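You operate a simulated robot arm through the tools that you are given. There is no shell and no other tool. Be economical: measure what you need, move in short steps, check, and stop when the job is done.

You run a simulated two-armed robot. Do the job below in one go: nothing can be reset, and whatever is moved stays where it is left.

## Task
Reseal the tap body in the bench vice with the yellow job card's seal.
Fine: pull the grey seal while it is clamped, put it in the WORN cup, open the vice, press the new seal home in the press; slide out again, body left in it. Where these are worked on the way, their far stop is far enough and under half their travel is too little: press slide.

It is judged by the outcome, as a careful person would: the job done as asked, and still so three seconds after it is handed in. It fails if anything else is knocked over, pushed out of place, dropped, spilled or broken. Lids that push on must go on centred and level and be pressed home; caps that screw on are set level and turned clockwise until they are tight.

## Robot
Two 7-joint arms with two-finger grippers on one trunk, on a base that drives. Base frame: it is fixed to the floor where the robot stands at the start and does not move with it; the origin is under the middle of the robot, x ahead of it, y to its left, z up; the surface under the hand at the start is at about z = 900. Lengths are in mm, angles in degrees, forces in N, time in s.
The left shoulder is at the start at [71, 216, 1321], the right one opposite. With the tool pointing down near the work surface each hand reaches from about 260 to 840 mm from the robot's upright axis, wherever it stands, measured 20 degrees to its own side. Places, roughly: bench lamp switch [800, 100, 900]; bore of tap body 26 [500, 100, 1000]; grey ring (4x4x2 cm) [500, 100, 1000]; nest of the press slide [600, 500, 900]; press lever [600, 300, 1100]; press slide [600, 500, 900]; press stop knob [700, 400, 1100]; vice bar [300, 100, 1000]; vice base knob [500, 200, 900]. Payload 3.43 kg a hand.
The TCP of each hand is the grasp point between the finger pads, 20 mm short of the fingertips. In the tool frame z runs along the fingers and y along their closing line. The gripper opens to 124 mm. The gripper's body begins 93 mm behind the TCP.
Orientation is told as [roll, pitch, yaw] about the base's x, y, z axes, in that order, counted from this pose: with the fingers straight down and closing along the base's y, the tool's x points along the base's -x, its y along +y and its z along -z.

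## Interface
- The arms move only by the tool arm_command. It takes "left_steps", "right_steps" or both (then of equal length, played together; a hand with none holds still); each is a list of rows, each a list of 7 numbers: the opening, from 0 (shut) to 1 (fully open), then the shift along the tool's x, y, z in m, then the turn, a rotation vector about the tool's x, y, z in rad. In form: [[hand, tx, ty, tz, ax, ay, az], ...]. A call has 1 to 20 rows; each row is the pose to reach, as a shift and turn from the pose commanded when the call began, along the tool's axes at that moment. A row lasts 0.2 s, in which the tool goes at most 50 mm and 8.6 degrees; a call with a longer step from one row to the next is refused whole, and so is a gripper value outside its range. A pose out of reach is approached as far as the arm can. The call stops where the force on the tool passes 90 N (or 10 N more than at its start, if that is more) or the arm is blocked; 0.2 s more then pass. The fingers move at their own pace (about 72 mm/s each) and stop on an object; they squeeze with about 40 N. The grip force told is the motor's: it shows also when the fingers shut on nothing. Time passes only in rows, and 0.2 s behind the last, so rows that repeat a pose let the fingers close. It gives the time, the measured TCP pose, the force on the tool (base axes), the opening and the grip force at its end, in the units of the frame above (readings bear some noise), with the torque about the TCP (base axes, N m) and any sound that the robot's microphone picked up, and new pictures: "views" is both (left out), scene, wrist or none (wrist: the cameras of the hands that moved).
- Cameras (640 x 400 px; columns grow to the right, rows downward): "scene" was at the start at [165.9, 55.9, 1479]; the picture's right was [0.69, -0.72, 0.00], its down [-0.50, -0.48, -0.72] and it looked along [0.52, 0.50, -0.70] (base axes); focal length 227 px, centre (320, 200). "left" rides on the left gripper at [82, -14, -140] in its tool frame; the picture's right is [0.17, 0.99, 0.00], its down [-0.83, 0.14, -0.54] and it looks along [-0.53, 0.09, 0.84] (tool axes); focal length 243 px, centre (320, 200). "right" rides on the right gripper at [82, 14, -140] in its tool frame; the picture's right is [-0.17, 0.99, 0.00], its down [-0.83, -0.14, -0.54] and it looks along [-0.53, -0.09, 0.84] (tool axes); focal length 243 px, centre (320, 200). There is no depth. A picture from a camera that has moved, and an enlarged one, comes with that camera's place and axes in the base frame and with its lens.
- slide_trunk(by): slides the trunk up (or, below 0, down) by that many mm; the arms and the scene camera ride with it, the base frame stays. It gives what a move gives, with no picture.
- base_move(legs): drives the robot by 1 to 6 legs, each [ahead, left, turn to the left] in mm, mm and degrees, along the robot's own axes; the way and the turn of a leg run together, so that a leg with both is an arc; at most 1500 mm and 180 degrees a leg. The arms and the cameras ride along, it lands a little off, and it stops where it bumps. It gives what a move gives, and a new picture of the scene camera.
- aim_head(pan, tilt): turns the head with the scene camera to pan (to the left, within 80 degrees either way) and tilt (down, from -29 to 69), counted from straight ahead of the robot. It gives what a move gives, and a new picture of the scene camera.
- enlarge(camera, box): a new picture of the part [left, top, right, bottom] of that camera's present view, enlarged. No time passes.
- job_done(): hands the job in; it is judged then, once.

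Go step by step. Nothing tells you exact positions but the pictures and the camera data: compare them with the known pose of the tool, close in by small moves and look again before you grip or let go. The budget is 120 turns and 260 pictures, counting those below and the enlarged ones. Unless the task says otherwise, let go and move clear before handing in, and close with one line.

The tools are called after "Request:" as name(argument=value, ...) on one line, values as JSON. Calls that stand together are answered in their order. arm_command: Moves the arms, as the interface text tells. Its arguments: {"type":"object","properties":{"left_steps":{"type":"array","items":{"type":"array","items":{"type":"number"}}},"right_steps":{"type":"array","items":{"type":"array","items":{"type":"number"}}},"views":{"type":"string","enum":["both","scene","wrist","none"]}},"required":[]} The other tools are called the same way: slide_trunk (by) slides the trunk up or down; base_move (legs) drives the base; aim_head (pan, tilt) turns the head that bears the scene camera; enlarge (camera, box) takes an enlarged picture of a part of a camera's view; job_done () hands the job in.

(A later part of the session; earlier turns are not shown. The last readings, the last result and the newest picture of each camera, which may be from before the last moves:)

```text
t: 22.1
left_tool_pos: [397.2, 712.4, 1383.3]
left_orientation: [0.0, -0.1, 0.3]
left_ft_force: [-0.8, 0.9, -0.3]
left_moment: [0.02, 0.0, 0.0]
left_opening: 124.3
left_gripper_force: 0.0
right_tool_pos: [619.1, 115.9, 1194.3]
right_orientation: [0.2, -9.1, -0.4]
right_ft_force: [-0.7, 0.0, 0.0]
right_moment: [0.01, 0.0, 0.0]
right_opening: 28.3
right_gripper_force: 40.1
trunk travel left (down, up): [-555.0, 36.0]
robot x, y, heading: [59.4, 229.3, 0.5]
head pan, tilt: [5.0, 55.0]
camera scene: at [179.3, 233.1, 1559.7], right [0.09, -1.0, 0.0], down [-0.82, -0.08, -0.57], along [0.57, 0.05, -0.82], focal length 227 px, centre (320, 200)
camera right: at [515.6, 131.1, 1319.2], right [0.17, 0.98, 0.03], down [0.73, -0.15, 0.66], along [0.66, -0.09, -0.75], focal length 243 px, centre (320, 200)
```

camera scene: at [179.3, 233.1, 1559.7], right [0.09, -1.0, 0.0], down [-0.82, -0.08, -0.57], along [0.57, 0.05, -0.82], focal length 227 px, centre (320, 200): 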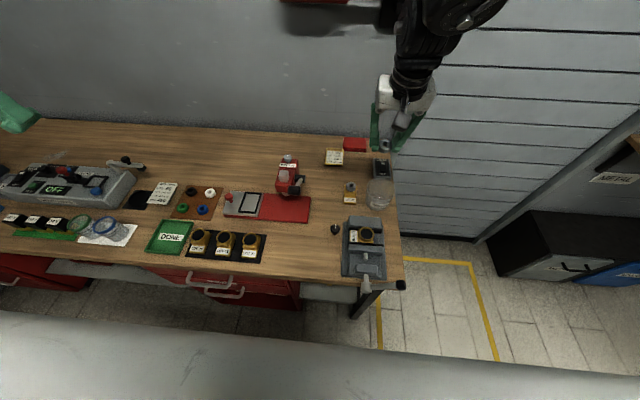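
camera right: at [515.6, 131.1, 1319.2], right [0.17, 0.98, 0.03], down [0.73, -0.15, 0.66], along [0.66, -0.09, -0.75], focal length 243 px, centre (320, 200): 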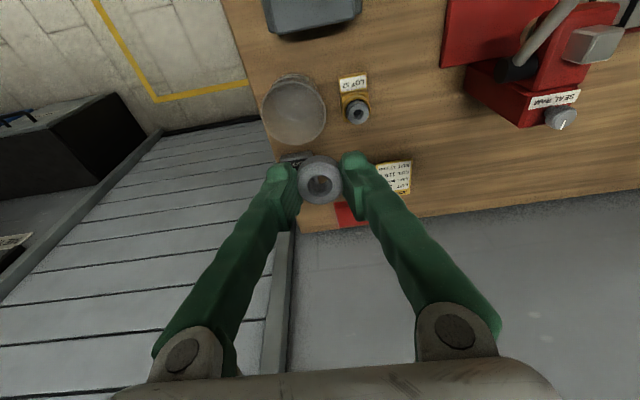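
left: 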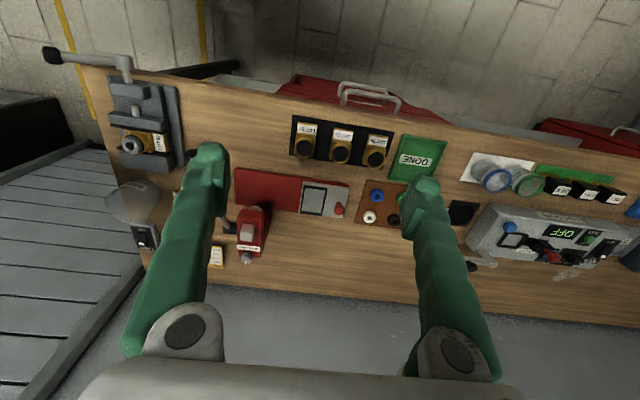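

Reach is fine now. I level the tool and go to above the cup.

Request:
arm_command(right_steps=[[0.1, 0, -0.012, 0.035, 0, 0.06, 0], [0.1, -0.002, -0.024, 0.07, 0, 0.12, 0], [0.1, -0.0043, -0.036, 0.09, 0, 0.159, 0], [0.1, -0.0043, -0.036, 0.106, 0, 0.159, 0], [0.1, -0.0043, -0.036, 0.106, 0, 0.159, 0], [0.1, -0.0043, -0.036, 0.106, 0, 0.159, 0]], views="both")

Request:
enlarge(camera="scene", box=[330, 130, 430, 220])

```text
t: 23.5
left_tool_pos: [398.3, 711.5, 1382.3]
left_orientation: [0.0, 0.0, 0.3]
left_ft_force: [0.0, -0.1, 0.4]
left_moment: [0.03, 0.0, 0.0]
left_opening: 124.0
left_gripper_force: 0.0
right_tool_pos: [588.9, 126.0, 1111.8]
right_orientation: [-0.1, 0.1, -0.4]
right_ft_force: [-0.4, 0.3, -1.0]
right_moment: [0.01, 0.01, 0.04]
right_opening: 28.3
right_gripper_force: 39.6
right hand out of reach, approached as far as the arm can: row 1, 2, 3, 4, 5, 6
trunk travel left (down, up): [-555.0, 36.0]
robot x, y, heading: [60.1, 229.3, 0.6]
head pan, tilt: [5.0, 55.0]
camera scene: at [180.6, 233.1, 1559.5], right [0.09, -1.0, 0.0], down [-0.82, -0.08, -0.57], along [0.57, 0.05, -0.82], focal length 227 px, centre (320, 200)
camera right: at [506.6, 141.2, 1252.1], right [0.17, 0.98, 0.0], down [0.83, -0.15, 0.54], along [0.53, -0.09, -0.84], focal length 243 px, centre (320, 200)
```

scene: 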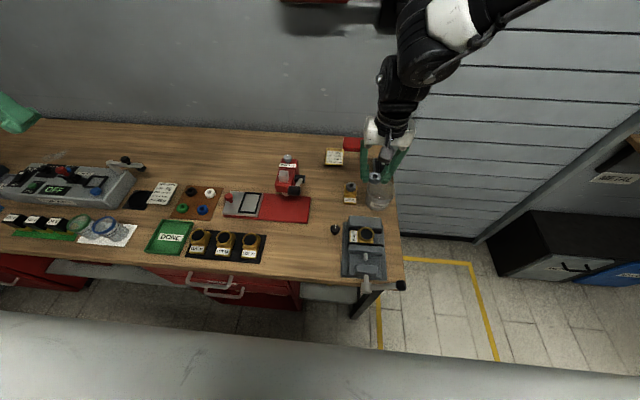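
right: 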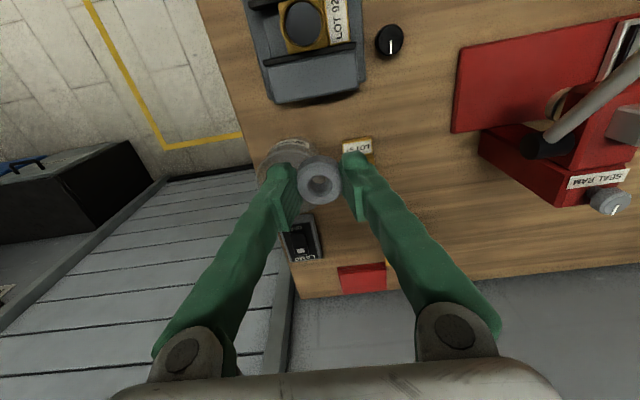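

```text
4.44 times, centred on (380, 175) of scene
camera zoom: at [180.6, 233.1, 1559.5], right [0.09, -1.0, 0.0], down [-0.82, -0.08, -0.57], along [0.57, 0.05, -0.82], focal length 1009 px, centre (53, 311)
```

zoom: 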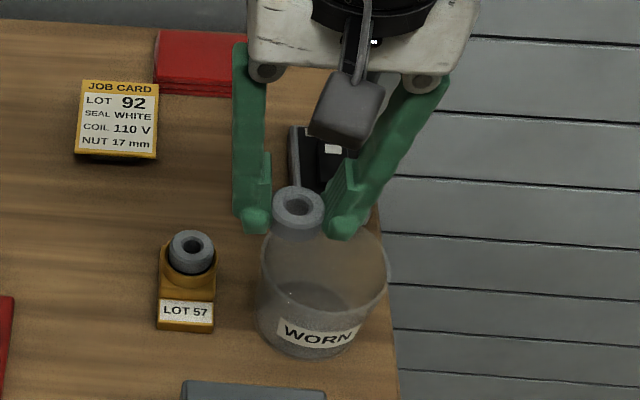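

It reports out of reach again, so I bring the base closer (forward 70, left 30); nothing stands in the hand's way at that height.

Request:
base_move(legs=[[70, 30, 0]])

Request:
enlarge(camera="right", box=[200, 100, 440, 250])

```text
t: 24.6
left_tool_pos: [461.8, 741.9, 1384.1]
left_orientation: [0.1, -0.3, 0.5]
left_ft_force: [-0.5, 0.5, 0.2]
left_moment: [0.04, -0.07, -0.04]
left_opening: 124.0
left_gripper_force: 0.1
right_tool_pos: [654.1, 156.3, 1113.9]
right_orientation: [0.1, -0.1, -0.3]
right_ft_force: [-0.9, 0.0, 0.3]
right_moment: [0.02, -0.06, 0.01]
right_opening: 28.0
right_gripper_force: 40.4
trunk travel left (down, up): [-555.0, 36.0]
robot x, y, heading: [131.3, 261.7, 0.3]
head pan, tilt: [5.0, 55.0]
camera scene: at [244.7, 262.1, 1560.2], right [0.09, -1.0, 0.0], down [-0.81, -0.08, -0.58], along [0.57, 0.06, -0.82], focal length 227 px, centre (320, 200)
```

scene: 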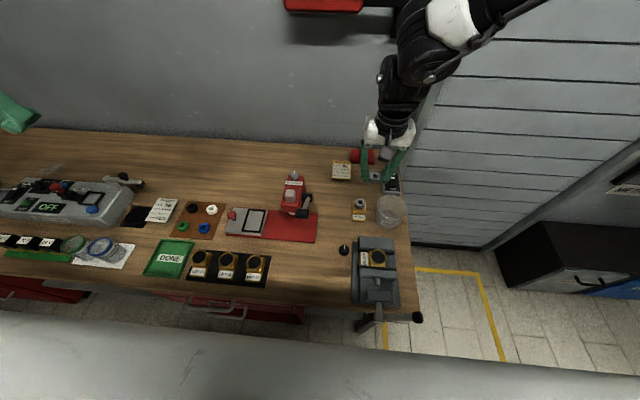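

```text
2.67 times, centred on (320, 175) of right
camera zoom: at [571.9, 171.1, 1254.3], right [0.17, 0.99, 0.0], down [0.83, -0.15, 0.54], along [0.53, -0.09, -0.84], focal length 647 px, centre (320, 267)
```

zoom: 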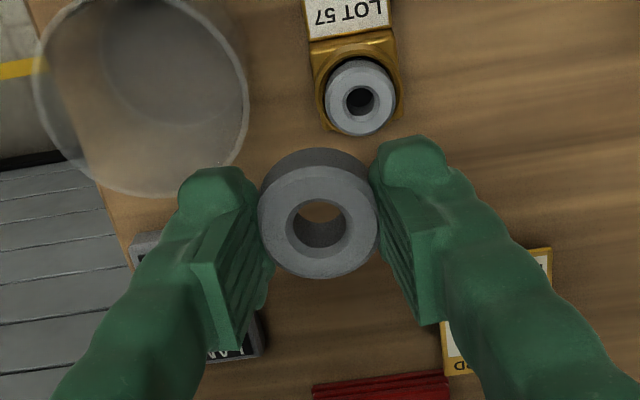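

Now the cup is clear: centre about [642.5, 83], rim 91 mm wide. I move over it.

Request:
arm_command(right_steps=[[0.1, 0.004, -0.025, 0, 0, 0, 0], [0.1, 0.008, -0.05, 0.01, 0, 0, 0], [0.1, 0.0115, -0.0736, 0.03, 0, 0, 0], [0.1, 0.0115, -0.0736, 0.06, 0, 0, 0], [0.1, 0.0115, -0.0736, 0.065, 0, 0, 0], [0.1, 0.0115, -0.0736, 0.065, 0, 0, 0]], views="both")

Request:
enlarge(camera="right", box=[200, 100, 440, 250])

Request:
enlarge(camera="scene", box=[340, 160, 440, 240])

```text
t: 26.0
left_tool_pos: [465.8, 745.1, 1382.3]
left_orientation: [0.0, -0.1, 0.3]
left_ft_force: [0.4, 0.5, -0.4]
left_moment: [0.0, -0.01, -0.01]
left_opening: 124.1
left_gripper_force: 0.0
right_tool_pos: [612.3, 119.7, 1059.2]
right_orientation: [-0.2, 0.0, -0.7]
right_ft_force: [-0.4, -0.2, 0.4]
right_moment: [-0.02, 0.0, 0.04]
right_opening: 28.0
right_gripper_force: 40.0
right hand out of reach, approached as far as the arm can: row 1, 2, 3, 4, 5, 6
trunk travel left (down, up): [-555.0, 36.0]
robot x, y, heading: [127.3, 256.6, 0.5]
head pan, tilt: [5.0, 55.0]
camera scene: at [250.0, 264.2, 1559.5], right [0.09, -1.0, 0.0], down [-0.82, -0.08, -0.57], along [0.57, 0.05, -0.82], focal length 227 px, centre (320, 200)
camera right: at [529.8, 135.8, 1198.9], right [0.18, 0.98, 0.0], down [0.83, -0.15, 0.54], along [0.53, -0.1, -0.84], focal length 243 px, centre (320, 200)
```

scene: 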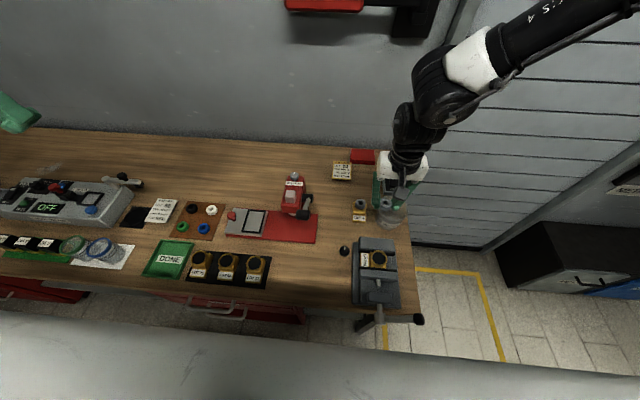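
right: 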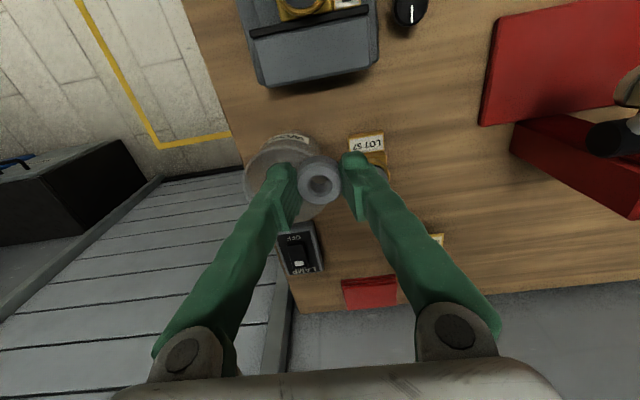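

```text
2.67 times, centred on (320, 175) of right
camera zoom: at [529.8, 135.8, 1198.9], right [0.18, 0.98, 0.0], down [0.83, -0.15, 0.54], along [0.53, -0.1, -0.84], focal length 647 px, centre (320, 267)
```

zoom: 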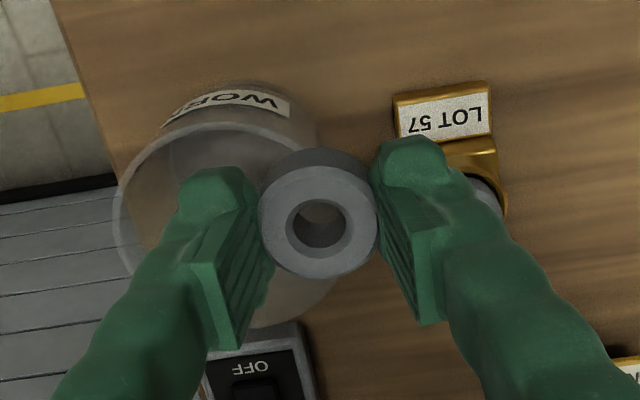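

```text
5.00 times, centred on (390, 200) of scene
camera zoom: at [250.0, 264.2, 1559.5], right [0.09, -1.0, 0.0], down [-0.82, -0.08, -0.57], along [0.57, 0.05, -0.82], focal length 1135 px, centre (-30, 200)
```

zoom: 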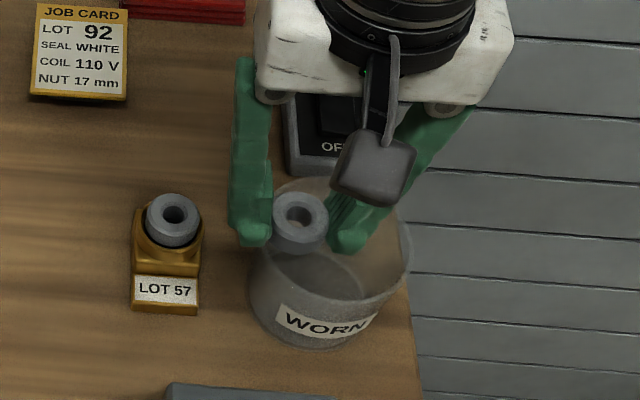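

The wrist seems to be at a joint limit rather than at full stretch. The ring is round, so I try turning the hand clockwise (yaw −25°) while moving.

Request:
arm_command(right_steps=[[0.1, 0, 0, -0.01, 0, 0, 0.14], [0.1, 0, 0, -0.01, 0, 0, 0.28], [0.1, 0, 0, -0.01, 0, 0, 0.42], [0.1, -0.01, -0.012, -0.01, 0, 0, 0.44], [0.1, -0.02, -0.024, -0.01, 0, 0, 0.44], [0.1, -0.03, -0.036, -0.01, 0, 0, 0.44], [0.1, -0.03, -0.036, -0.01, 0, 0, 0.44]], views="none")

Request:
enlarge(camera="right", box=[200, 100, 440, 250])

```text
t: 27.6
left_tool_pos: [464.2, 743.8, 1383.5]
left_orientation: [0.0, 0.0, 0.4]
left_ft_force: [0.7, 0.4, -0.1]
left_moment: [0.01, -0.03, -0.01]
left_opening: 124.3
left_gripper_force: 0.0
right_tool_pos: [642.0, 83.5, 1065.3]
right_orientation: [0.0, 0.1, -25.7]
right_ft_force: [-0.4, 0.6, 0.7]
right_moment: [0.01, 0.0, -0.03]
right_opening: 28.3
right_gripper_force: 39.9
trunk travel left (down, up): [-555.0, 36.0]
robot x, y, heading: [128.6, 262.5, 0.4]
head pan, tilt: [5.0, 55.0]
```

```text
2.67 times, centred on (320, 175) of right
camera zoom: at [573.7, 133.2, 1206.4], right [0.58, 0.82, 0.0], down [0.69, -0.48, 0.54], along [0.44, -0.31, -0.84], focal length 647 px, centre (320, 267)
```

zoom: 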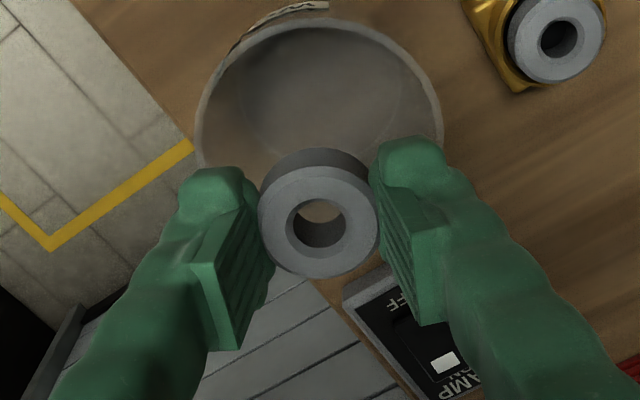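

Turning the hand solved the reach, and it is centred over the cup. I lower into the cup, release, and rise.

Request:
arm_command(right_steps=[[0.1, 0, 0.002, 0.025, 0, 0, 0], [0.1, 0, 0.002, 0.05, 0, 0, 0], [0.1, 0, 0.002, 0.07, 0, 0, 0], [0.1, 0, 0.002, 0.08, 0, 0, 0], [0.1, 0, 0.002, 0.08, 0, 0, 0]], views="none")

Request:
enlarge(camera="right", box=[200, 100, 440, 250])

Request:
enlarge(camera="scene", box=[340, 160, 440, 240])

```text
t: 28.8
left_tool_pos: [465.9, 744.3, 1381.9]
left_orientation: [-0.1, 0.0, 0.4]
left_ft_force: [-0.3, 0.1, 0.5]
left_moment: [-0.02, 0.02, 0.01]
left_opening: 123.9
left_gripper_force: 0.0
right_tool_pos: [641.9, 88.3, 986.6]
right_orientation: [-0.1, 0.0, -25.4]
right_ft_force: [-0.1, -0.4, 0.4]
right_moment: [0.0, -0.01, -0.03]
right_opening: 28.2
right_gripper_force: 39.8
trunk travel left (down, up): [-555.0, 36.0]
robot x, y, heading: [128.7, 256.1, 0.3]
head pan, tilt: [5.0, 55.0]
```

```text
2.67 times, centred on (320, 175) of right
camera zoom: at [573.5, 137.2, 1125.8], right [0.57, 0.82, 0.0], down [0.69, -0.48, 0.54], along [0.44, -0.31, -0.84], focal length 647 px, centre (320, 267)
```

zoom: 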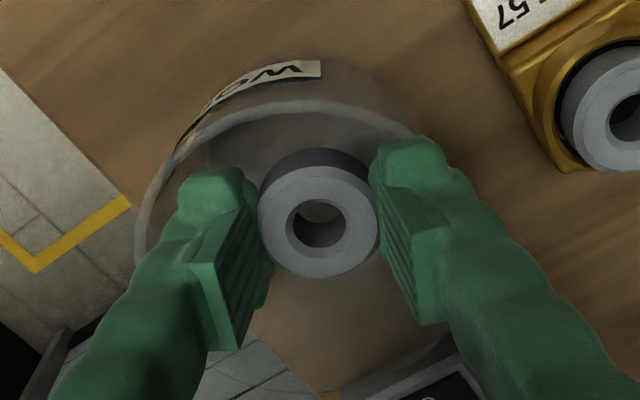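

```text
5.00 times, centred on (390, 200) of scene
camera zoom: at [249.7, 264.2, 1559.6], right [0.09, -1.0, 0.0], down [-0.82, -0.08, -0.57], along [0.57, 0.05, -0.82], focal length 1135 px, centre (-30, 200)
```

zoom: 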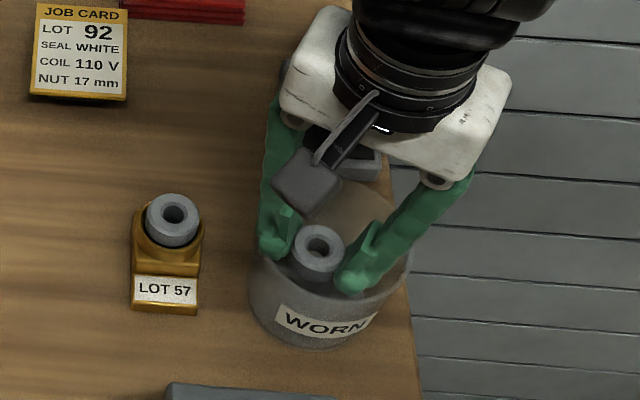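

The ring is inside the rim. I shift 3 mm right, go 8 mm lower, and let go.

Request:
arm_command(right_steps=[[0.1, 0.002, -0.003, 0.008, 0, 0, 0], [0.27, 0.002, -0.003, 0.008, 0, 0, 0], [0.34, 0.002, -0.003, 0.008, 0, 0, 0], [0.34, 0.002, -0.003, 0.008, 0, 0, 0], [0.34, 0.002, -0.003, -0.03, 0, 0, 0], [0.34, 0.002, -0.003, -0.07, 0, 0, 0], [0.34, 0.002, -0.003, -0.1, 0, 0, 0]], views="none")

Request:
enlarge(camera="right", box=[200, 100, 440, 250])

Request:
enlarge(camera="scene", box=[340, 160, 440, 240])

```text
t: 30.4
left_tool_pos: [465.6, 744.5, 1382.7]
left_orientation: [-0.1, -0.1, 0.5]
left_ft_force: [-0.4, -0.6, -0.3]
left_moment: [0.01, -0.01, 0.0]
left_opening: 124.0
left_gripper_force: 0.0
right_tool_pos: [639.1, 84.3, 1086.4]
right_orientation: [0.0, 0.0, -25.5]
right_ft_force: [0.0, 0.1, 0.0]
right_moment: [0.02, -0.02, -0.01]
right_opening: 42.3
right_gripper_force: 0.0
trunk travel left (down, up): [-555.0, 36.0]
robot x, y, heading: [127.4, 258.8, 0.7]
head pan, tilt: [5.0, 55.0]
```

```text
2.67 times, centred on (320, 175) of right
camera zoom: at [570.3, 132.1, 1227.1], right [0.57, 0.82, 0.0], down [0.69, -0.48, 0.54], along [0.44, -0.31, -0.84], focal length 647 px, centre (320, 267)
```

zoom: 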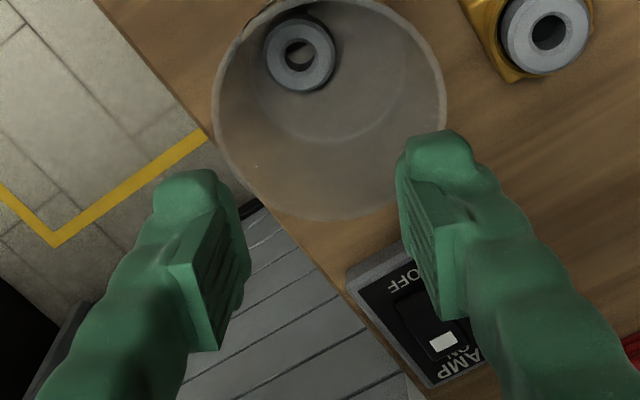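

```text
5.00 times, centred on (390, 200) of scene
camera zoom: at [249.5, 264.2, 1559.6], right [0.09, -1.0, 0.0], down [-0.82, -0.08, -0.57], along [0.57, 0.05, -0.82], focal length 1135 px, centre (-30, 200)
```

zoom: 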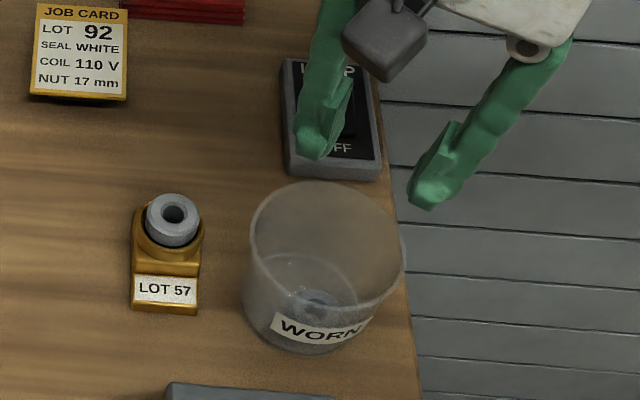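

The grey ring lies in the WORN cup. Next is the vice bar in front of the vice: I back the base off 150 mm so it can be reached.

Request:
base_move(legs=[[-150, 0, 0]])

Request:
aim_head(pan=-20, tilt=62)

Request:
enlarge(camera="scene", box=[220, 120, 420, 280])

```text
t: 32.0
left_tool_pos: [318.8, 743.1, 1380.9]
left_orientation: [0.0, 0.1, 0.3]
left_ft_force: [0.7, 0.0, -0.2]
left_moment: [0.02, 0.08, -0.02]
left_opening: 123.8
left_gripper_force: 0.1
right_tool_pos: [492.4, 81.4, 1084.3]
right_orientation: [-0.1, 0.3, -25.5]
right_ft_force: [-0.2, -0.8, 0.8]
right_moment: [-0.03, 0.01, -0.01]
right_opening: 42.5
right_gripper_force: 0.0
trunk travel left (down, up): [-555.0, 36.0]
robot x, y, heading: [-21.9, 256.4, 0.5]
head pan, tilt: [5.0, 55.0]
camera scene: at [103.8, 263.0, 1559.1], right [0.1, -1.0, 0.0], down [-0.82, -0.08, -0.57], along [0.57, 0.05, -0.82], focal length 227 px, centre (320, 200)
```

scene: 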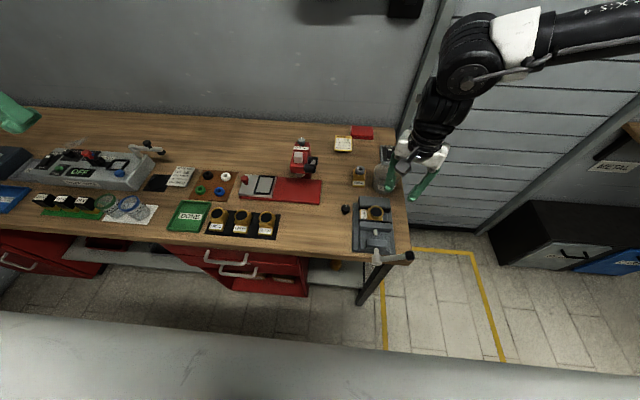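

```text
t: 32.9
left_tool_pos: [314.7, 743.1, 1381.8]
left_orientation: [0.0, -0.1, 0.4]
left_ft_force: [0.2, -0.6, -1.0]
left_moment: [0.02, 0.01, 0.03]
left_opening: 124.2
left_gripper_force: 0.0
right_tool_pos: [488.4, 82.5, 1086.4]
right_orientation: [0.0, 0.1, -25.4]
right_ft_force: [0.4, 0.3, -0.8]
right_moment: [0.02, -0.01, 0.01]
right_opening: 42.2
right_gripper_force: 0.0
trunk travel left (down, up): [-555.0, 36.0]
robot x, y, heading: [-21.9, 257.2, 0.5]
head pan, tilt: [-20.0, 62.0]
camera scene: at [87.8, 234.8, 1551.3], right [-0.33, -0.94, 0.0], down [-0.83, 0.29, -0.47], along [0.44, -0.16, -0.88], focal length 227 px, centre (320, 200)
```

scene: 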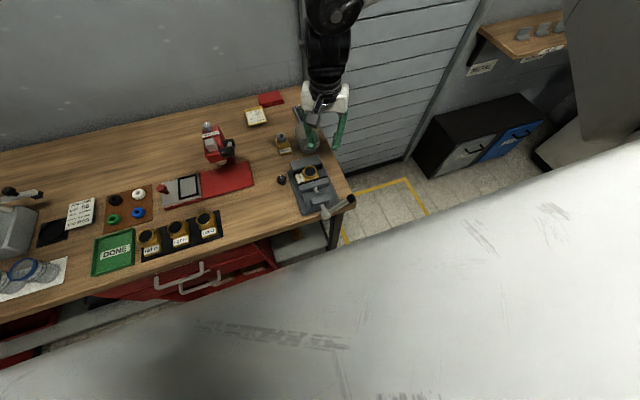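

```text
2.50 times, centred on (320, 200) of scene
camera zoom: at [87.8, 234.8, 1551.3], right [-0.33, -0.94, 0.0], down [-0.83, 0.29, -0.47], along [0.44, -0.16, -0.88], focal length 567 px, centre (320, 200)
```

zoom: 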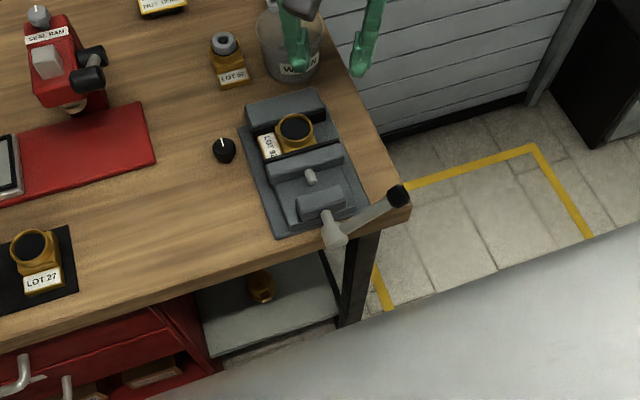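

I estimate the hub near [341, 128, 960] and the bar's black knob near [346, 49, 980]. I turn the right hand to yaw −90 (closing along x) above the bar to look.

Request:
arm_command(right_steps=[[0.34, 0.015, -0.01, -0.015, 0, 0, 0.14], [0.34, 0.03, -0.02, -0.015, 0, 0, 0.28], [0.34, 0.045, -0.03, -0.015, 0, 0, 0.42], [0.34, 0.06, -0.04, -0.015, 0, 0, 0.56], [0.34, 0.075, -0.05, -0.015, 0, 0, 0.7], [0.34, 0.09, -0.06, -0.015, 0, 0, 0.84], [0.34, 0.105, -0.07, -0.015, 0, 0, 0.98], [0.34, 0.12, -0.081, -0.015, 0, 0, 1.127], [0.34, 0.12, -0.081, -0.015, 0, 0, 1.127]], views="both")

Request:
enlarge(camera="right", box=[180, 90, 460, 270])

```text
t: 34.9
left_tool_pos: [316.5, 741.9, 1382.4]
left_orientation: [0.0, 0.0, 0.4]
left_ft_force: [-0.6, 0.9, -1.1]
left_moment: [0.04, 0.01, -0.01]
left_opening: 123.8
left_gripper_force: 0.0
right_tool_pos: [346.5, 61.1, 1101.1]
right_orientation: [-0.2, 0.0, -90.1]
right_ft_force: [0.8, 0.8, 0.7]
right_moment: [0.05, -0.02, 0.01]
right_opening: 42.3
right_gripper_force: 0.0
trunk travel left (down, up): [-555.0, 36.0]
robot x, y, heading: [-21.9, 258.9, 0.6]
head pan, tilt: [-20.0, 62.0]
camera scene: at [89.1, 234.8, 1551.2], right [-0.33, -0.94, 0.0], down [-0.83, 0.3, -0.47], along [0.44, -0.16, -0.88], focal length 227 px, centre (320, 200)
camera right: at [359.4, 143.3, 1240.6], right [0.99, -0.17, 0.0], down [-0.14, -0.83, 0.54], along [-0.09, -0.53, -0.84], focal length 243 px, centre (320, 200)
```

scene: 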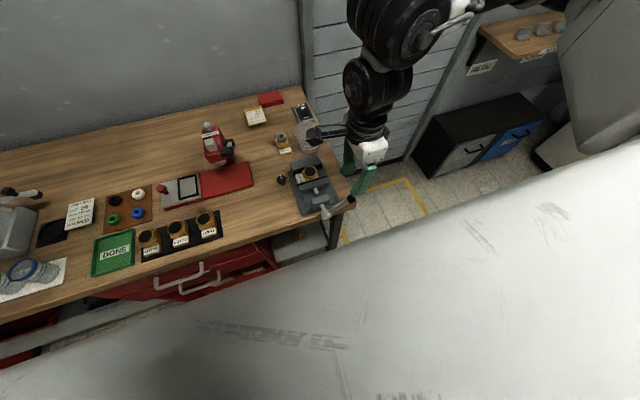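
right: 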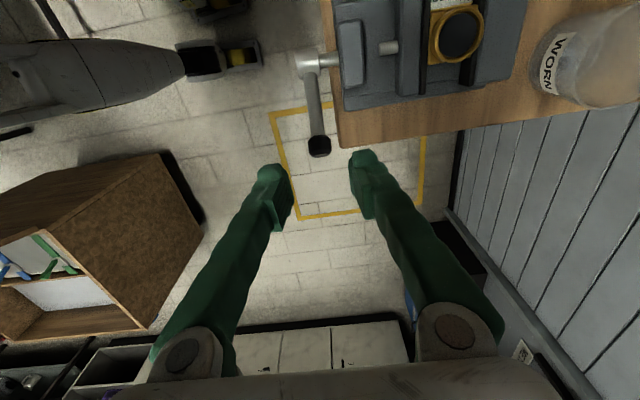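

```text
2.22 times, centred on (320, 180) of right
camera zoom: at [359.4, 143.3, 1240.6], right [0.99, -0.17, 0.0], down [-0.14, -0.83, 0.54], along [-0.09, -0.53, -0.84], focal length 539 px, centre (320, 244)
```

zoom: 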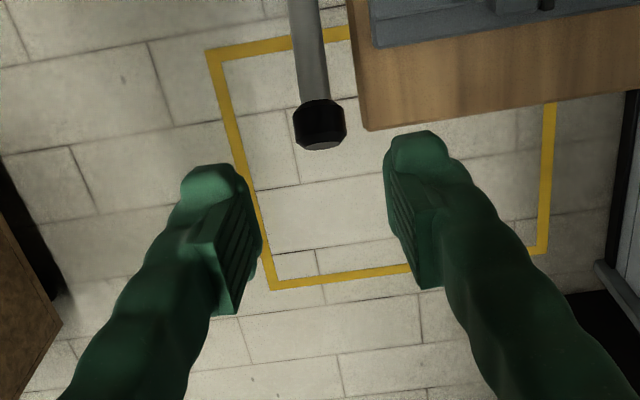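

The knob is about [343, 50, 985]. I lower around it with the fingers wider and look again.

Request:
arm_command(right_steps=[[0.5, -0.003, -0.003, 0.03, 0, 0, 0], [0.5, -0.007, -0.003, 0.06, 0, 0, 0], [0.5, -0.009, -0.003, 0.09, 0, 0, 0], [0.5, -0.009, -0.003, 0.1, 0, 0, 0], [0.5, -0.009, -0.003, 0.1, 0, 0, 0]], views="none")

Request:
enlarge(camera="right", box=[180, 30, 460, 250])

Request:
enlarge(camera="scene", box=[280, 140, 400, 240])

```text
t: 36.0
left_tool_pos: [315.9, 741.7, 1382.1]
left_orientation: [0.1, -0.1, 0.4]
left_ft_force: [-0.3, 0.8, 0.0]
left_moment: [-0.03, 0.03, 0.0]
left_opening: 123.8
left_gripper_force: 0.0
right_tool_pos: [342.8, 52.9, 1001.7]
right_orientation: [-0.1, 0.0, -90.1]
right_ft_force: [0.3, -0.7, 0.4]
right_moment: [-0.01, 0.0, 0.04]
right_opening: 61.8
right_gripper_force: 0.0
trunk travel left (down, up): [-555.0, 36.0]
robot x, y, heading: [-17.8, 258.7, 0.2]
head pan, tilt: [-20.0, 62.0]
```

```text
1.82 times, centred on (320, 140) of right
camera zoom: at [356.8, 135.9, 1141.0], right [0.99, -0.17, 0.0], down [-0.14, -0.83, 0.54], along [-0.09, -0.53, -0.84], focal length 441 px, centre (320, 309)
```

zoom: 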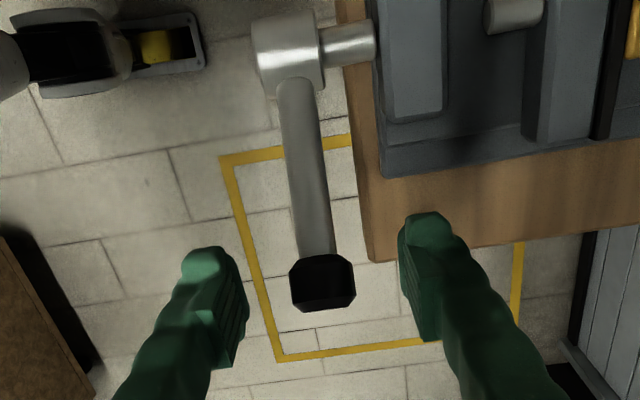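

```text
4.00 times, centred on (340, 190) of scene
camera zoom: at [88.8, 234.7, 1551.2], right [-0.33, -0.94, 0.0], down [-0.83, 0.3, -0.47], along [0.44, -0.16, -0.88], focal length 908 px, centre (240, 240)
```

zoom: 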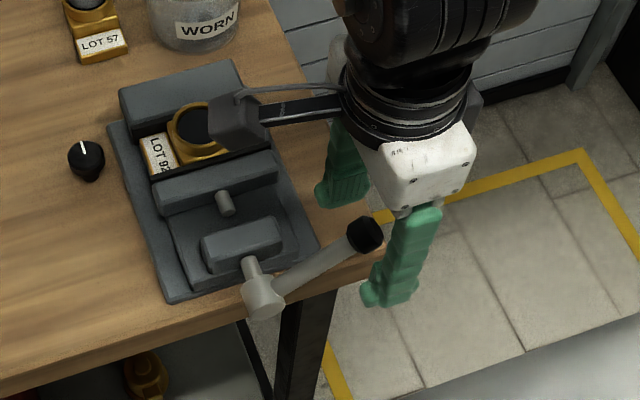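

The knob is at [343.4, 53, 988]. I lower 13 mm and grip it.

Request:
arm_command(right_steps=[[0.5, 0, 0, 0.013, 0, 0, 0], [0.4, 0, 0, 0.013, 0, 0, 0], [0.25, 0, 0, 0.013, 0, 0, 0], [0.1, 0, 0, 0.013, 0, 0, 0], [0.05, 0, 0, 0.013, 0, 0, 0], [0.05, 0, 0, 0.013, 0, 0, 0]], views="none")

Request:
enlarge(camera="right", box=[180, 30, 460, 250])

```text
t: 37.5
left_tool_pos: [314.8, 743.2, 1383.1]
left_orientation: [0.0, 0.0, 0.4]
left_ft_force: [-0.1, 0.0, 0.2]
left_moment: [0.0, -0.02, 0.02]
left_opening: 124.0
left_gripper_force: 0.1
right_tool_pos: [344.9, 54.1, 987.1]
right_orientation: [0.0, 0.0, -90.1]
right_ft_force: [5.4, 1.8, -1.3]
right_moment: [-0.01, -0.01, -0.06]
right_opening: 16.9
right_gripper_force: 45.1
trunk travel left (down, up): [-555.0, 36.0]
robot x, y, heading: [-21.0, 253.5, 0.6]
head pan, tilt: [-20.0, 62.0]
```

```text
1.82 times, centred on (320, 140) of right
camera zoom: at [357.6, 136.0, 1128.5], right [0.99, -0.17, 0.0], down [-0.14, -0.83, 0.54], along [-0.09, -0.53, -0.84], focal length 441 px, centre (320, 309)
```

zoom: 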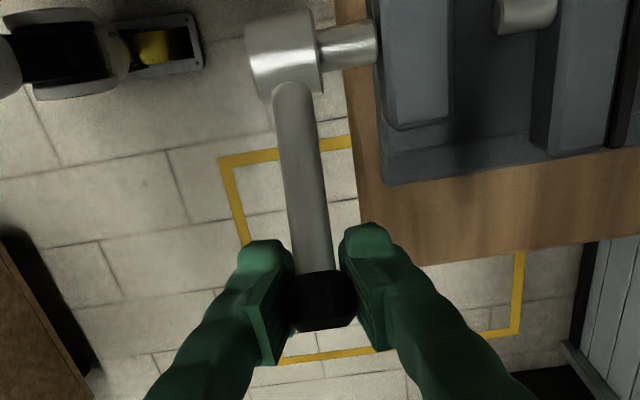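

Gripped. Now I turn the bar counter-clockwise (as seen from the robot) through a first 20° along the arc, watching the force.

Request:
arm_command(right_steps=[[0.05, 0.0031, 0, -0.0064, 0, 0, 0], [0.05, 0.0067, 0, -0.0125, 0, 0, 0], [0.05, 0.0108, 0, -0.0183, 0, 0, 0], [0.05, 0.0154, 0, -0.0236, 0, 0, 0]], views="none")

Request:
enlarge(camera="scene", box=[280, 140, 400, 240])

```text
t: 38.5
left_tool_pos: [319.0, 743.6, 1381.9]
left_orientation: [-0.1, 0.1, 0.3]
left_ft_force: [-0.1, 0.2, -0.2]
left_moment: [-0.03, -0.01, -0.02]
left_opening: 124.0
left_gripper_force: 0.0
right_tool_pos: [344.0, 70.2, 1009.4]
right_orientation: [-0.4, 0.1, -90.0]
right_ft_force: [5.4, 12.7, -42.8]
right_moment: [-1.48, 0.02, -0.01]
right_opening: 18.1
right_gripper_force: 45.2
trunk travel left (down, up): [-555.0, 36.0]
robot x, y, heading: [-21.1, 256.8, 0.7]
head pan, tilt: [-20.0, 62.0]
```

```text
4.00 times, centred on (340, 190) of scene
camera zoom: at [92.6, 235.6, 1550.7], right [-0.33, -0.94, 0.0], down [-0.83, 0.29, -0.47], along [0.44, -0.16, -0.88], focal length 908 px, centre (240, 240)
```

zoom: 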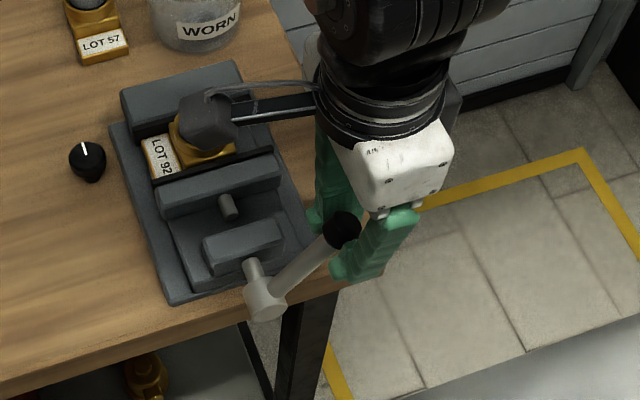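

The bar turns with about 45 N. I continue along the arc to upright with the hub refined to z≈942.

Request:
arm_command(right_steps=[[0.05, 0.0052, 0, -0.003, 0, 0, 0], [0.05, 0.0104, 0, -0.0056, 0, 0, 0], [0.05, 0.0157, 0, -0.0087, 0, 0, 0], [0.05, 0.021, 0, -0.0114, 0, 0, 0], [0.05, 0.0267, 0, -0.0137, 0, 0, 0], [0.05, 0.0324, 0, -0.0158, 0, 0, 0], [0.05, 0.0442, 0, -0.0185, 0, 0, 0]], views="none")

Request:
enlarge(camera="scene", box=[280, 140, 400, 240])

Request:
enlarge(camera="right", box=[180, 30, 460, 250])

```text
t: 40.0
left_tool_pos: [318.5, 740.6, 1382.3]
left_orientation: [0.1, 0.2, 0.3]
left_ft_force: [1.1, 0.6, 0.4]
left_moment: [0.01, 0.03, -0.01]
left_opening: 123.7
left_gripper_force: 0.0
right_tool_pos: [344.1, 107.7, 1028.2]
right_orientation: [-0.4, -0.1, -90.0]
right_ft_force: [1.9, -10.5, -38.3]
right_moment: [-1.53, -0.01, -0.01]
right_opening: 19.2
right_gripper_force: 45.1
trunk travel left (down, up): [-555.0, 36.0]
robot x, y, heading: [-17.9, 258.1, 0.3]
head pan, tilt: [-20.0, 62.0]
```

```text
4.00 times, centred on (340, 190) of scene
camera zoom: at [92.1, 232.5, 1550.9], right [-0.33, -0.94, 0.0], down [-0.83, 0.3, -0.47], along [0.44, -0.16, -0.88], focal length 908 px, centre (240, 240)
```

zoom: 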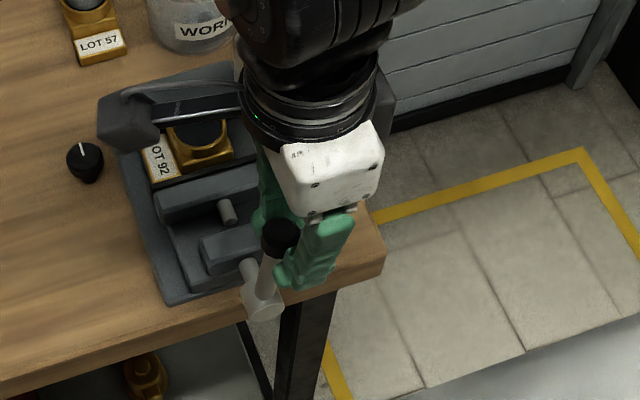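

```text
1.82 times, centred on (320, 140) of right
camera zoom: at [358.1, 191.5, 1168.2], right [0.99, -0.17, 0.0], down [-0.14, -0.83, 0.54], along [-0.09, -0.53, -0.84], focal length 441 px, centre (320, 309)
```

zoom: 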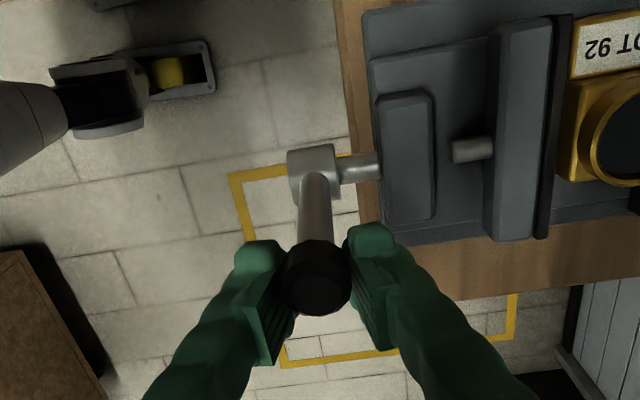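

Following well. I carry on over the top toward the left side.

Request:
arm_command(right_steps=[[0.05, 0.01, 0, 0.001, 0, 0, 0], [0.05, 0.0203, 0, 0.002, 0, 0, 0], [0.05, 0.0276, 0, 0.0026, 0, 0, 0], [0.05, 0.0349, 0, 0.0035, 0, 0, 0], [0.05, 0.042, 0, 0.005, 0, 0, 0], [0.05, 0.049, 0, 0.0072, 0, 0, 0], [0.05, 0.0557, 0, 0.01, 0, 0, 0], [0.05, 0.0623, 0, 0.0135, 0, 0, 0]], views="none")

Request:
enlarge(camera="scene", box=[260, 140, 380, 240])

Request:
enlarge(camera="right", box=[180, 30, 460, 250])

```text
t: 41.9
left_tool_pos: [315.8, 739.0, 1384.6]
left_orientation: [0.2, 0.0, 0.4]
left_ft_force: [0.1, 0.0, 0.2]
left_moment: [0.0, 0.02, -0.01]
left_opening: 124.1
left_gripper_force: 0.1
right_tool_pos: [342.1, 170.0, 1015.2]
right_orientation: [-0.2, -0.3, -90.0]
right_ft_force: [-4.0, -25.1, -15.2]
right_moment: [-1.12, 0.03, 0.0]
right_opening: 18.1
right_gripper_force: 45.2
trunk travel left (down, up): [-555.0, 36.0]
robot x, y, heading: [-21.9, 255.8, 0.6]
head pan, tilt: [-20.0, 62.0]
```

```text
4.00 times, centred on (320, 190) of scene
camera zoom: at [89.2, 231.0, 1551.2], right [-0.33, -0.94, 0.0], down [-0.83, 0.3, -0.47], along [0.44, -0.15, -0.88], focal length 908 px, centre (320, 240)
```

zoom: 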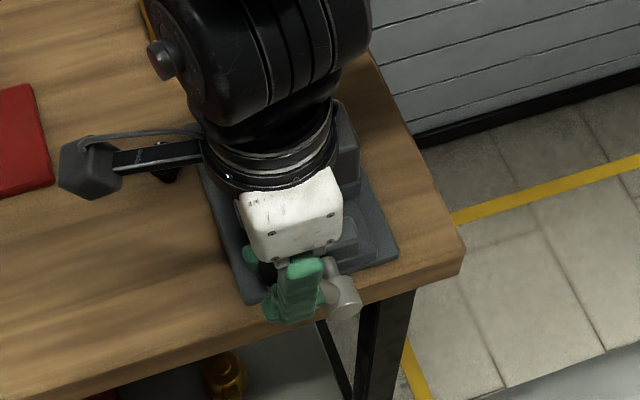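

```text
1.82 times, centred on (320, 140) of right
camera zoom: at [357.7, 252.7, 1155.5], right [0.99, -0.17, 0.0], down [-0.14, -0.83, 0.54], along [-0.09, -0.54, -0.84], focal length 441 px, centre (320, 309)
```

zoom: 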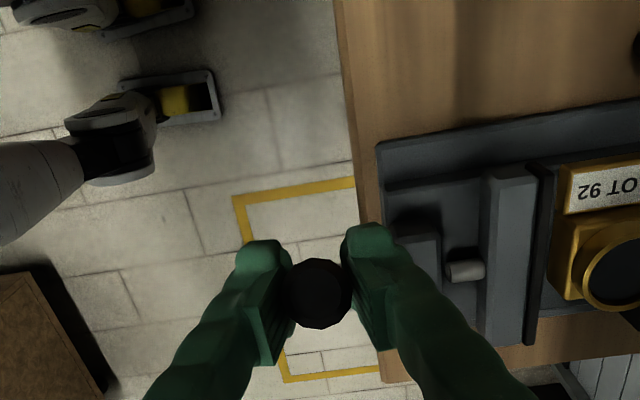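

The jaw has begun to open. I continue down the left side.

Request:
arm_command(right_steps=[[0.05, 0.006, 0, 0.0043, 0, 0, 0], [0.05, 0.012, 0, 0.009, 0, 0, 0], [0.05, 0.0173, 0, 0.0138, 0, 0, 0], [0.05, 0.0223, 0, 0.019, 0, 0, 0], [0.05, 0.0267, 0, 0.025, 0, 0, 0], [0.05, 0.0307, 0, 0.031, 0, 0, 0], [0.05, 0.034, 0, 0.0377, 0, 0, 0], [0.05, 0.0369, 0, 0.0445, 0, 0, 0], [0.05, 0.0402, 0, 0.0555, 0, 0, 0]], views="none")

Request:
enlarge(camera="scene", box=[260, 140, 380, 240])

Request:
enlarge(camera="right", box=[250, 100, 530, 320])

```text
t: 43.9
left_tool_pos: [314.2, 742.3, 1382.5]
left_orientation: [0.0, -0.1, 0.5]
left_ft_force: [-0.4, 0.5, -0.5]
left_moment: [0.01, 0.05, 0.0]
left_opening: 124.1
left_gripper_force: 0.1
right_tool_pos: [343.5, 217.2, 960.2]
right_orientation: [-0.2, 0.2, -89.9]
right_ft_force: [-0.2, -0.1, 0.1]
right_moment: [-0.03, 0.01, -0.01]
right_opening: 6.5
right_gripper_force: 0.0
trunk travel left (down, up): [-555.0, 36.0]
robot x, y, heading: [-19.1, 258.1, 0.6]
head pan, tilt: [-20.0, 62.0]
```

```text
4.00 times, centred on (320, 190) of scene
camera zoom: at [88.8, 235.3, 1550.9], right [-0.33, -0.94, 0.0], down [-0.83, 0.29, -0.47], along [0.44, -0.16, -0.88], focal length 908 px, centre (320, 240)
```

zoom: 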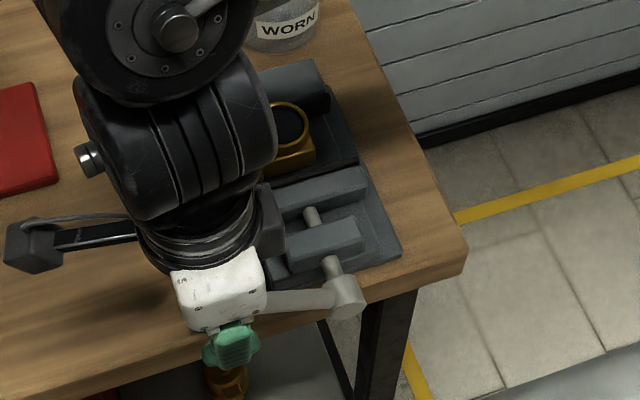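

```text
1.82 times, centred on (390, 210) of right
camera zoom: at [356.9, 300.0, 1100.5], right [0.99, -0.17, 0.0], down [-0.14, -0.83, 0.54], along [-0.09, -0.53, -0.84], focal length 441 px, centre (193, 182)
```

zoom: 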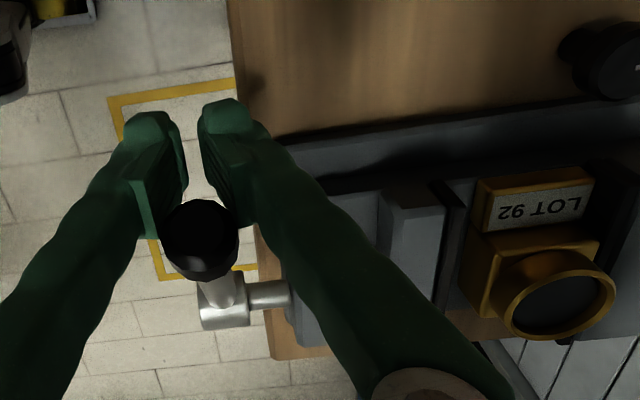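

The grip slid off the knob near the end, with the jaw open by some amount. I open, move away from the knob, rise and check the gap.

Request:
arm_command(right_steps=[[0.2, 0, 0, 0, 0, 0, 0], [0.4, 0.01, 0, 0, 0, 0, 0], [0.55, 0.02, 0, 0, 0, 0, 0], [0.55, 0.03, 0, -0.03, 0, 0, 0], [0.55, 0.03, 0, -0.07, 0, 0, 0], [0.55, 0.03, 0, -0.12, 0, 0, 0]], views="both")

Request:
enlarge(camera="right", box=[250, 80, 530, 300])

Request:
enlarge(camera="scene", box=[270, 140, 370, 230])

```text
t: 45.2
left_tool_pos: [314.7, 742.9, 1383.3]
left_orientation: [0.1, -0.1, 0.3]
left_ft_force: [-0.5, 0.1, -0.1]
left_moment: [-0.02, 0.0, -0.01]
left_opening: 123.9
left_gripper_force: 0.0
right_tool_pos: [338.6, 244.6, 1084.1]
right_orientation: [-0.2, 0.0, -90.1]
right_ft_force: [0.6, -1.2, -0.2]
right_moment: [0.02, -0.01, 0.02]
right_opening: 68.5
right_gripper_force: 0.1
trunk travel left (down, up): [-555.0, 36.0]
robot x, y, heading: [-18.9, 253.7, 0.5]
head pan, tilt: [-20.0, 62.0]
camera scene: at [87.9, 234.7, 1551.4], right [-0.33, -0.94, 0.0], down [-0.83, 0.3, -0.47], along [0.44, -0.16, -0.88], focal length 227 px, centre (320, 200)
camera right: at [352.3, 327.1, 1223.6], right [0.99, -0.17, 0.0], down [-0.14, -0.83, 0.54], along [-0.09, -0.53, -0.84], focal length 243 px, centre (320, 200)
```

scene: 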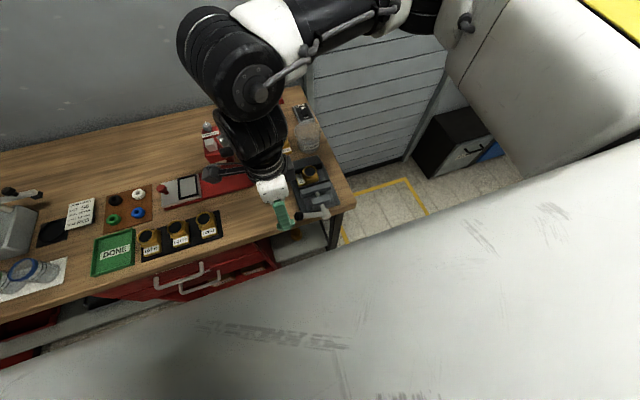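
right: 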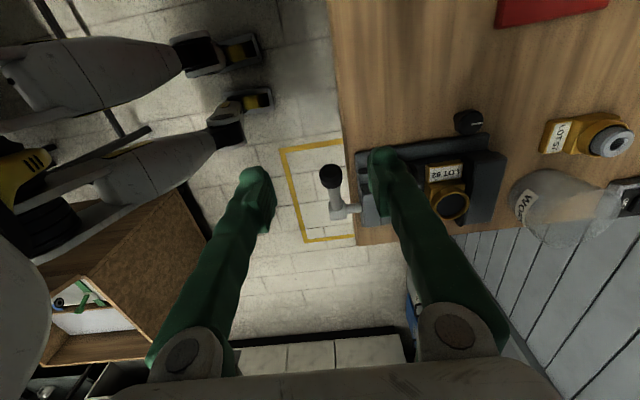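

```text
1.82 times, centred on (390, 190) of right
camera zoom: at [352.3, 327.1, 1223.6], right [0.99, -0.17, 0.0], down [-0.14, -0.83, 0.54], along [-0.09, -0.53, -0.84], focal length 441 px, centre (193, 218)
```

zoom: 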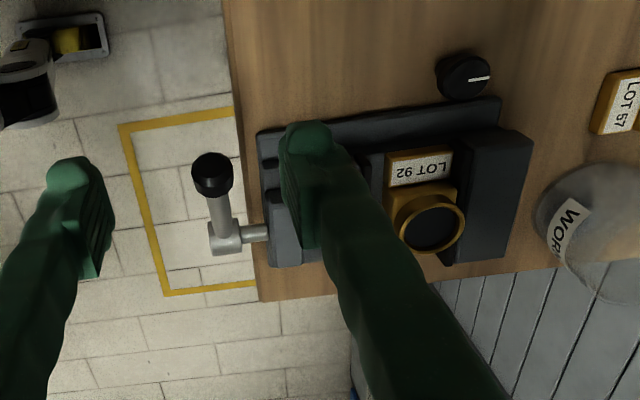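

```text
4.44 times, centred on (320, 185) of scene
camera zoom: at [87.9, 234.7, 1551.4], right [-0.33, -0.94, 0.0], down [-0.83, 0.3, -0.47], along [0.44, -0.16, -0.88], focal length 1009 px, centre (320, 267)
```

zoom: 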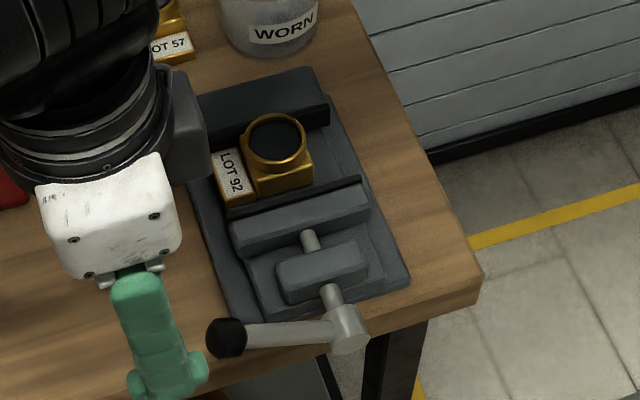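

The vice is open with a clear gap in front of the body. Before taking the body I want to see how the nest and ram line up, so I bring the left hand's camera over the press.

Request:
arm_command(left_steps=[[1, -0.02, -0.03, 0.035, 0, 0, 0], [1, -0.04, -0.06, 0.07, 0, 0, 0], [1, -0.06, -0.09, 0.105, 0, 0, 0], [1, -0.08, -0.12, 0.14, 0, 0, 0], [1, -0.1, -0.15, 0.17, 0, 0, 0], [1, -0.12, -0.18, 0.2, 0, 0, 0], [1, -0.14, -0.2, 0.22, 0, 0, 0], [1, -0.14, -0.2, 0.22, 0, 0, 0]], views="both")

Request:
enlarge(camera="left", box=[180, 60, 480, 260])

```text
refused: row 1 steps farther than a row can; nothing moved
```

```text
2.00 times, centred on (330, 160) of left
camera zoom: at [234.3, 728.6, 1523.9], right [-0.17, 0.98, 0.0], down [0.83, 0.15, 0.54], along [0.53, 0.09, -0.84], focal length 485 px, centre (300, 280)
```

zoom: 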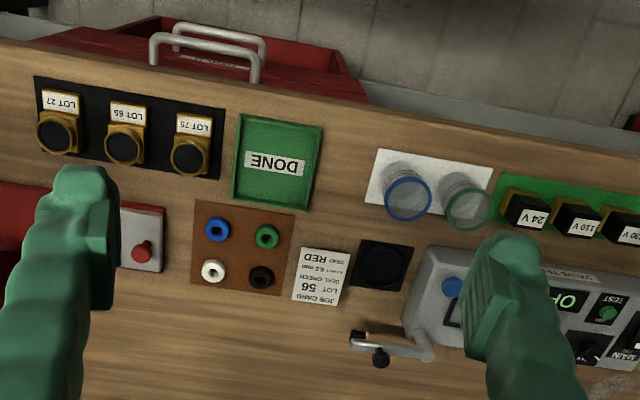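

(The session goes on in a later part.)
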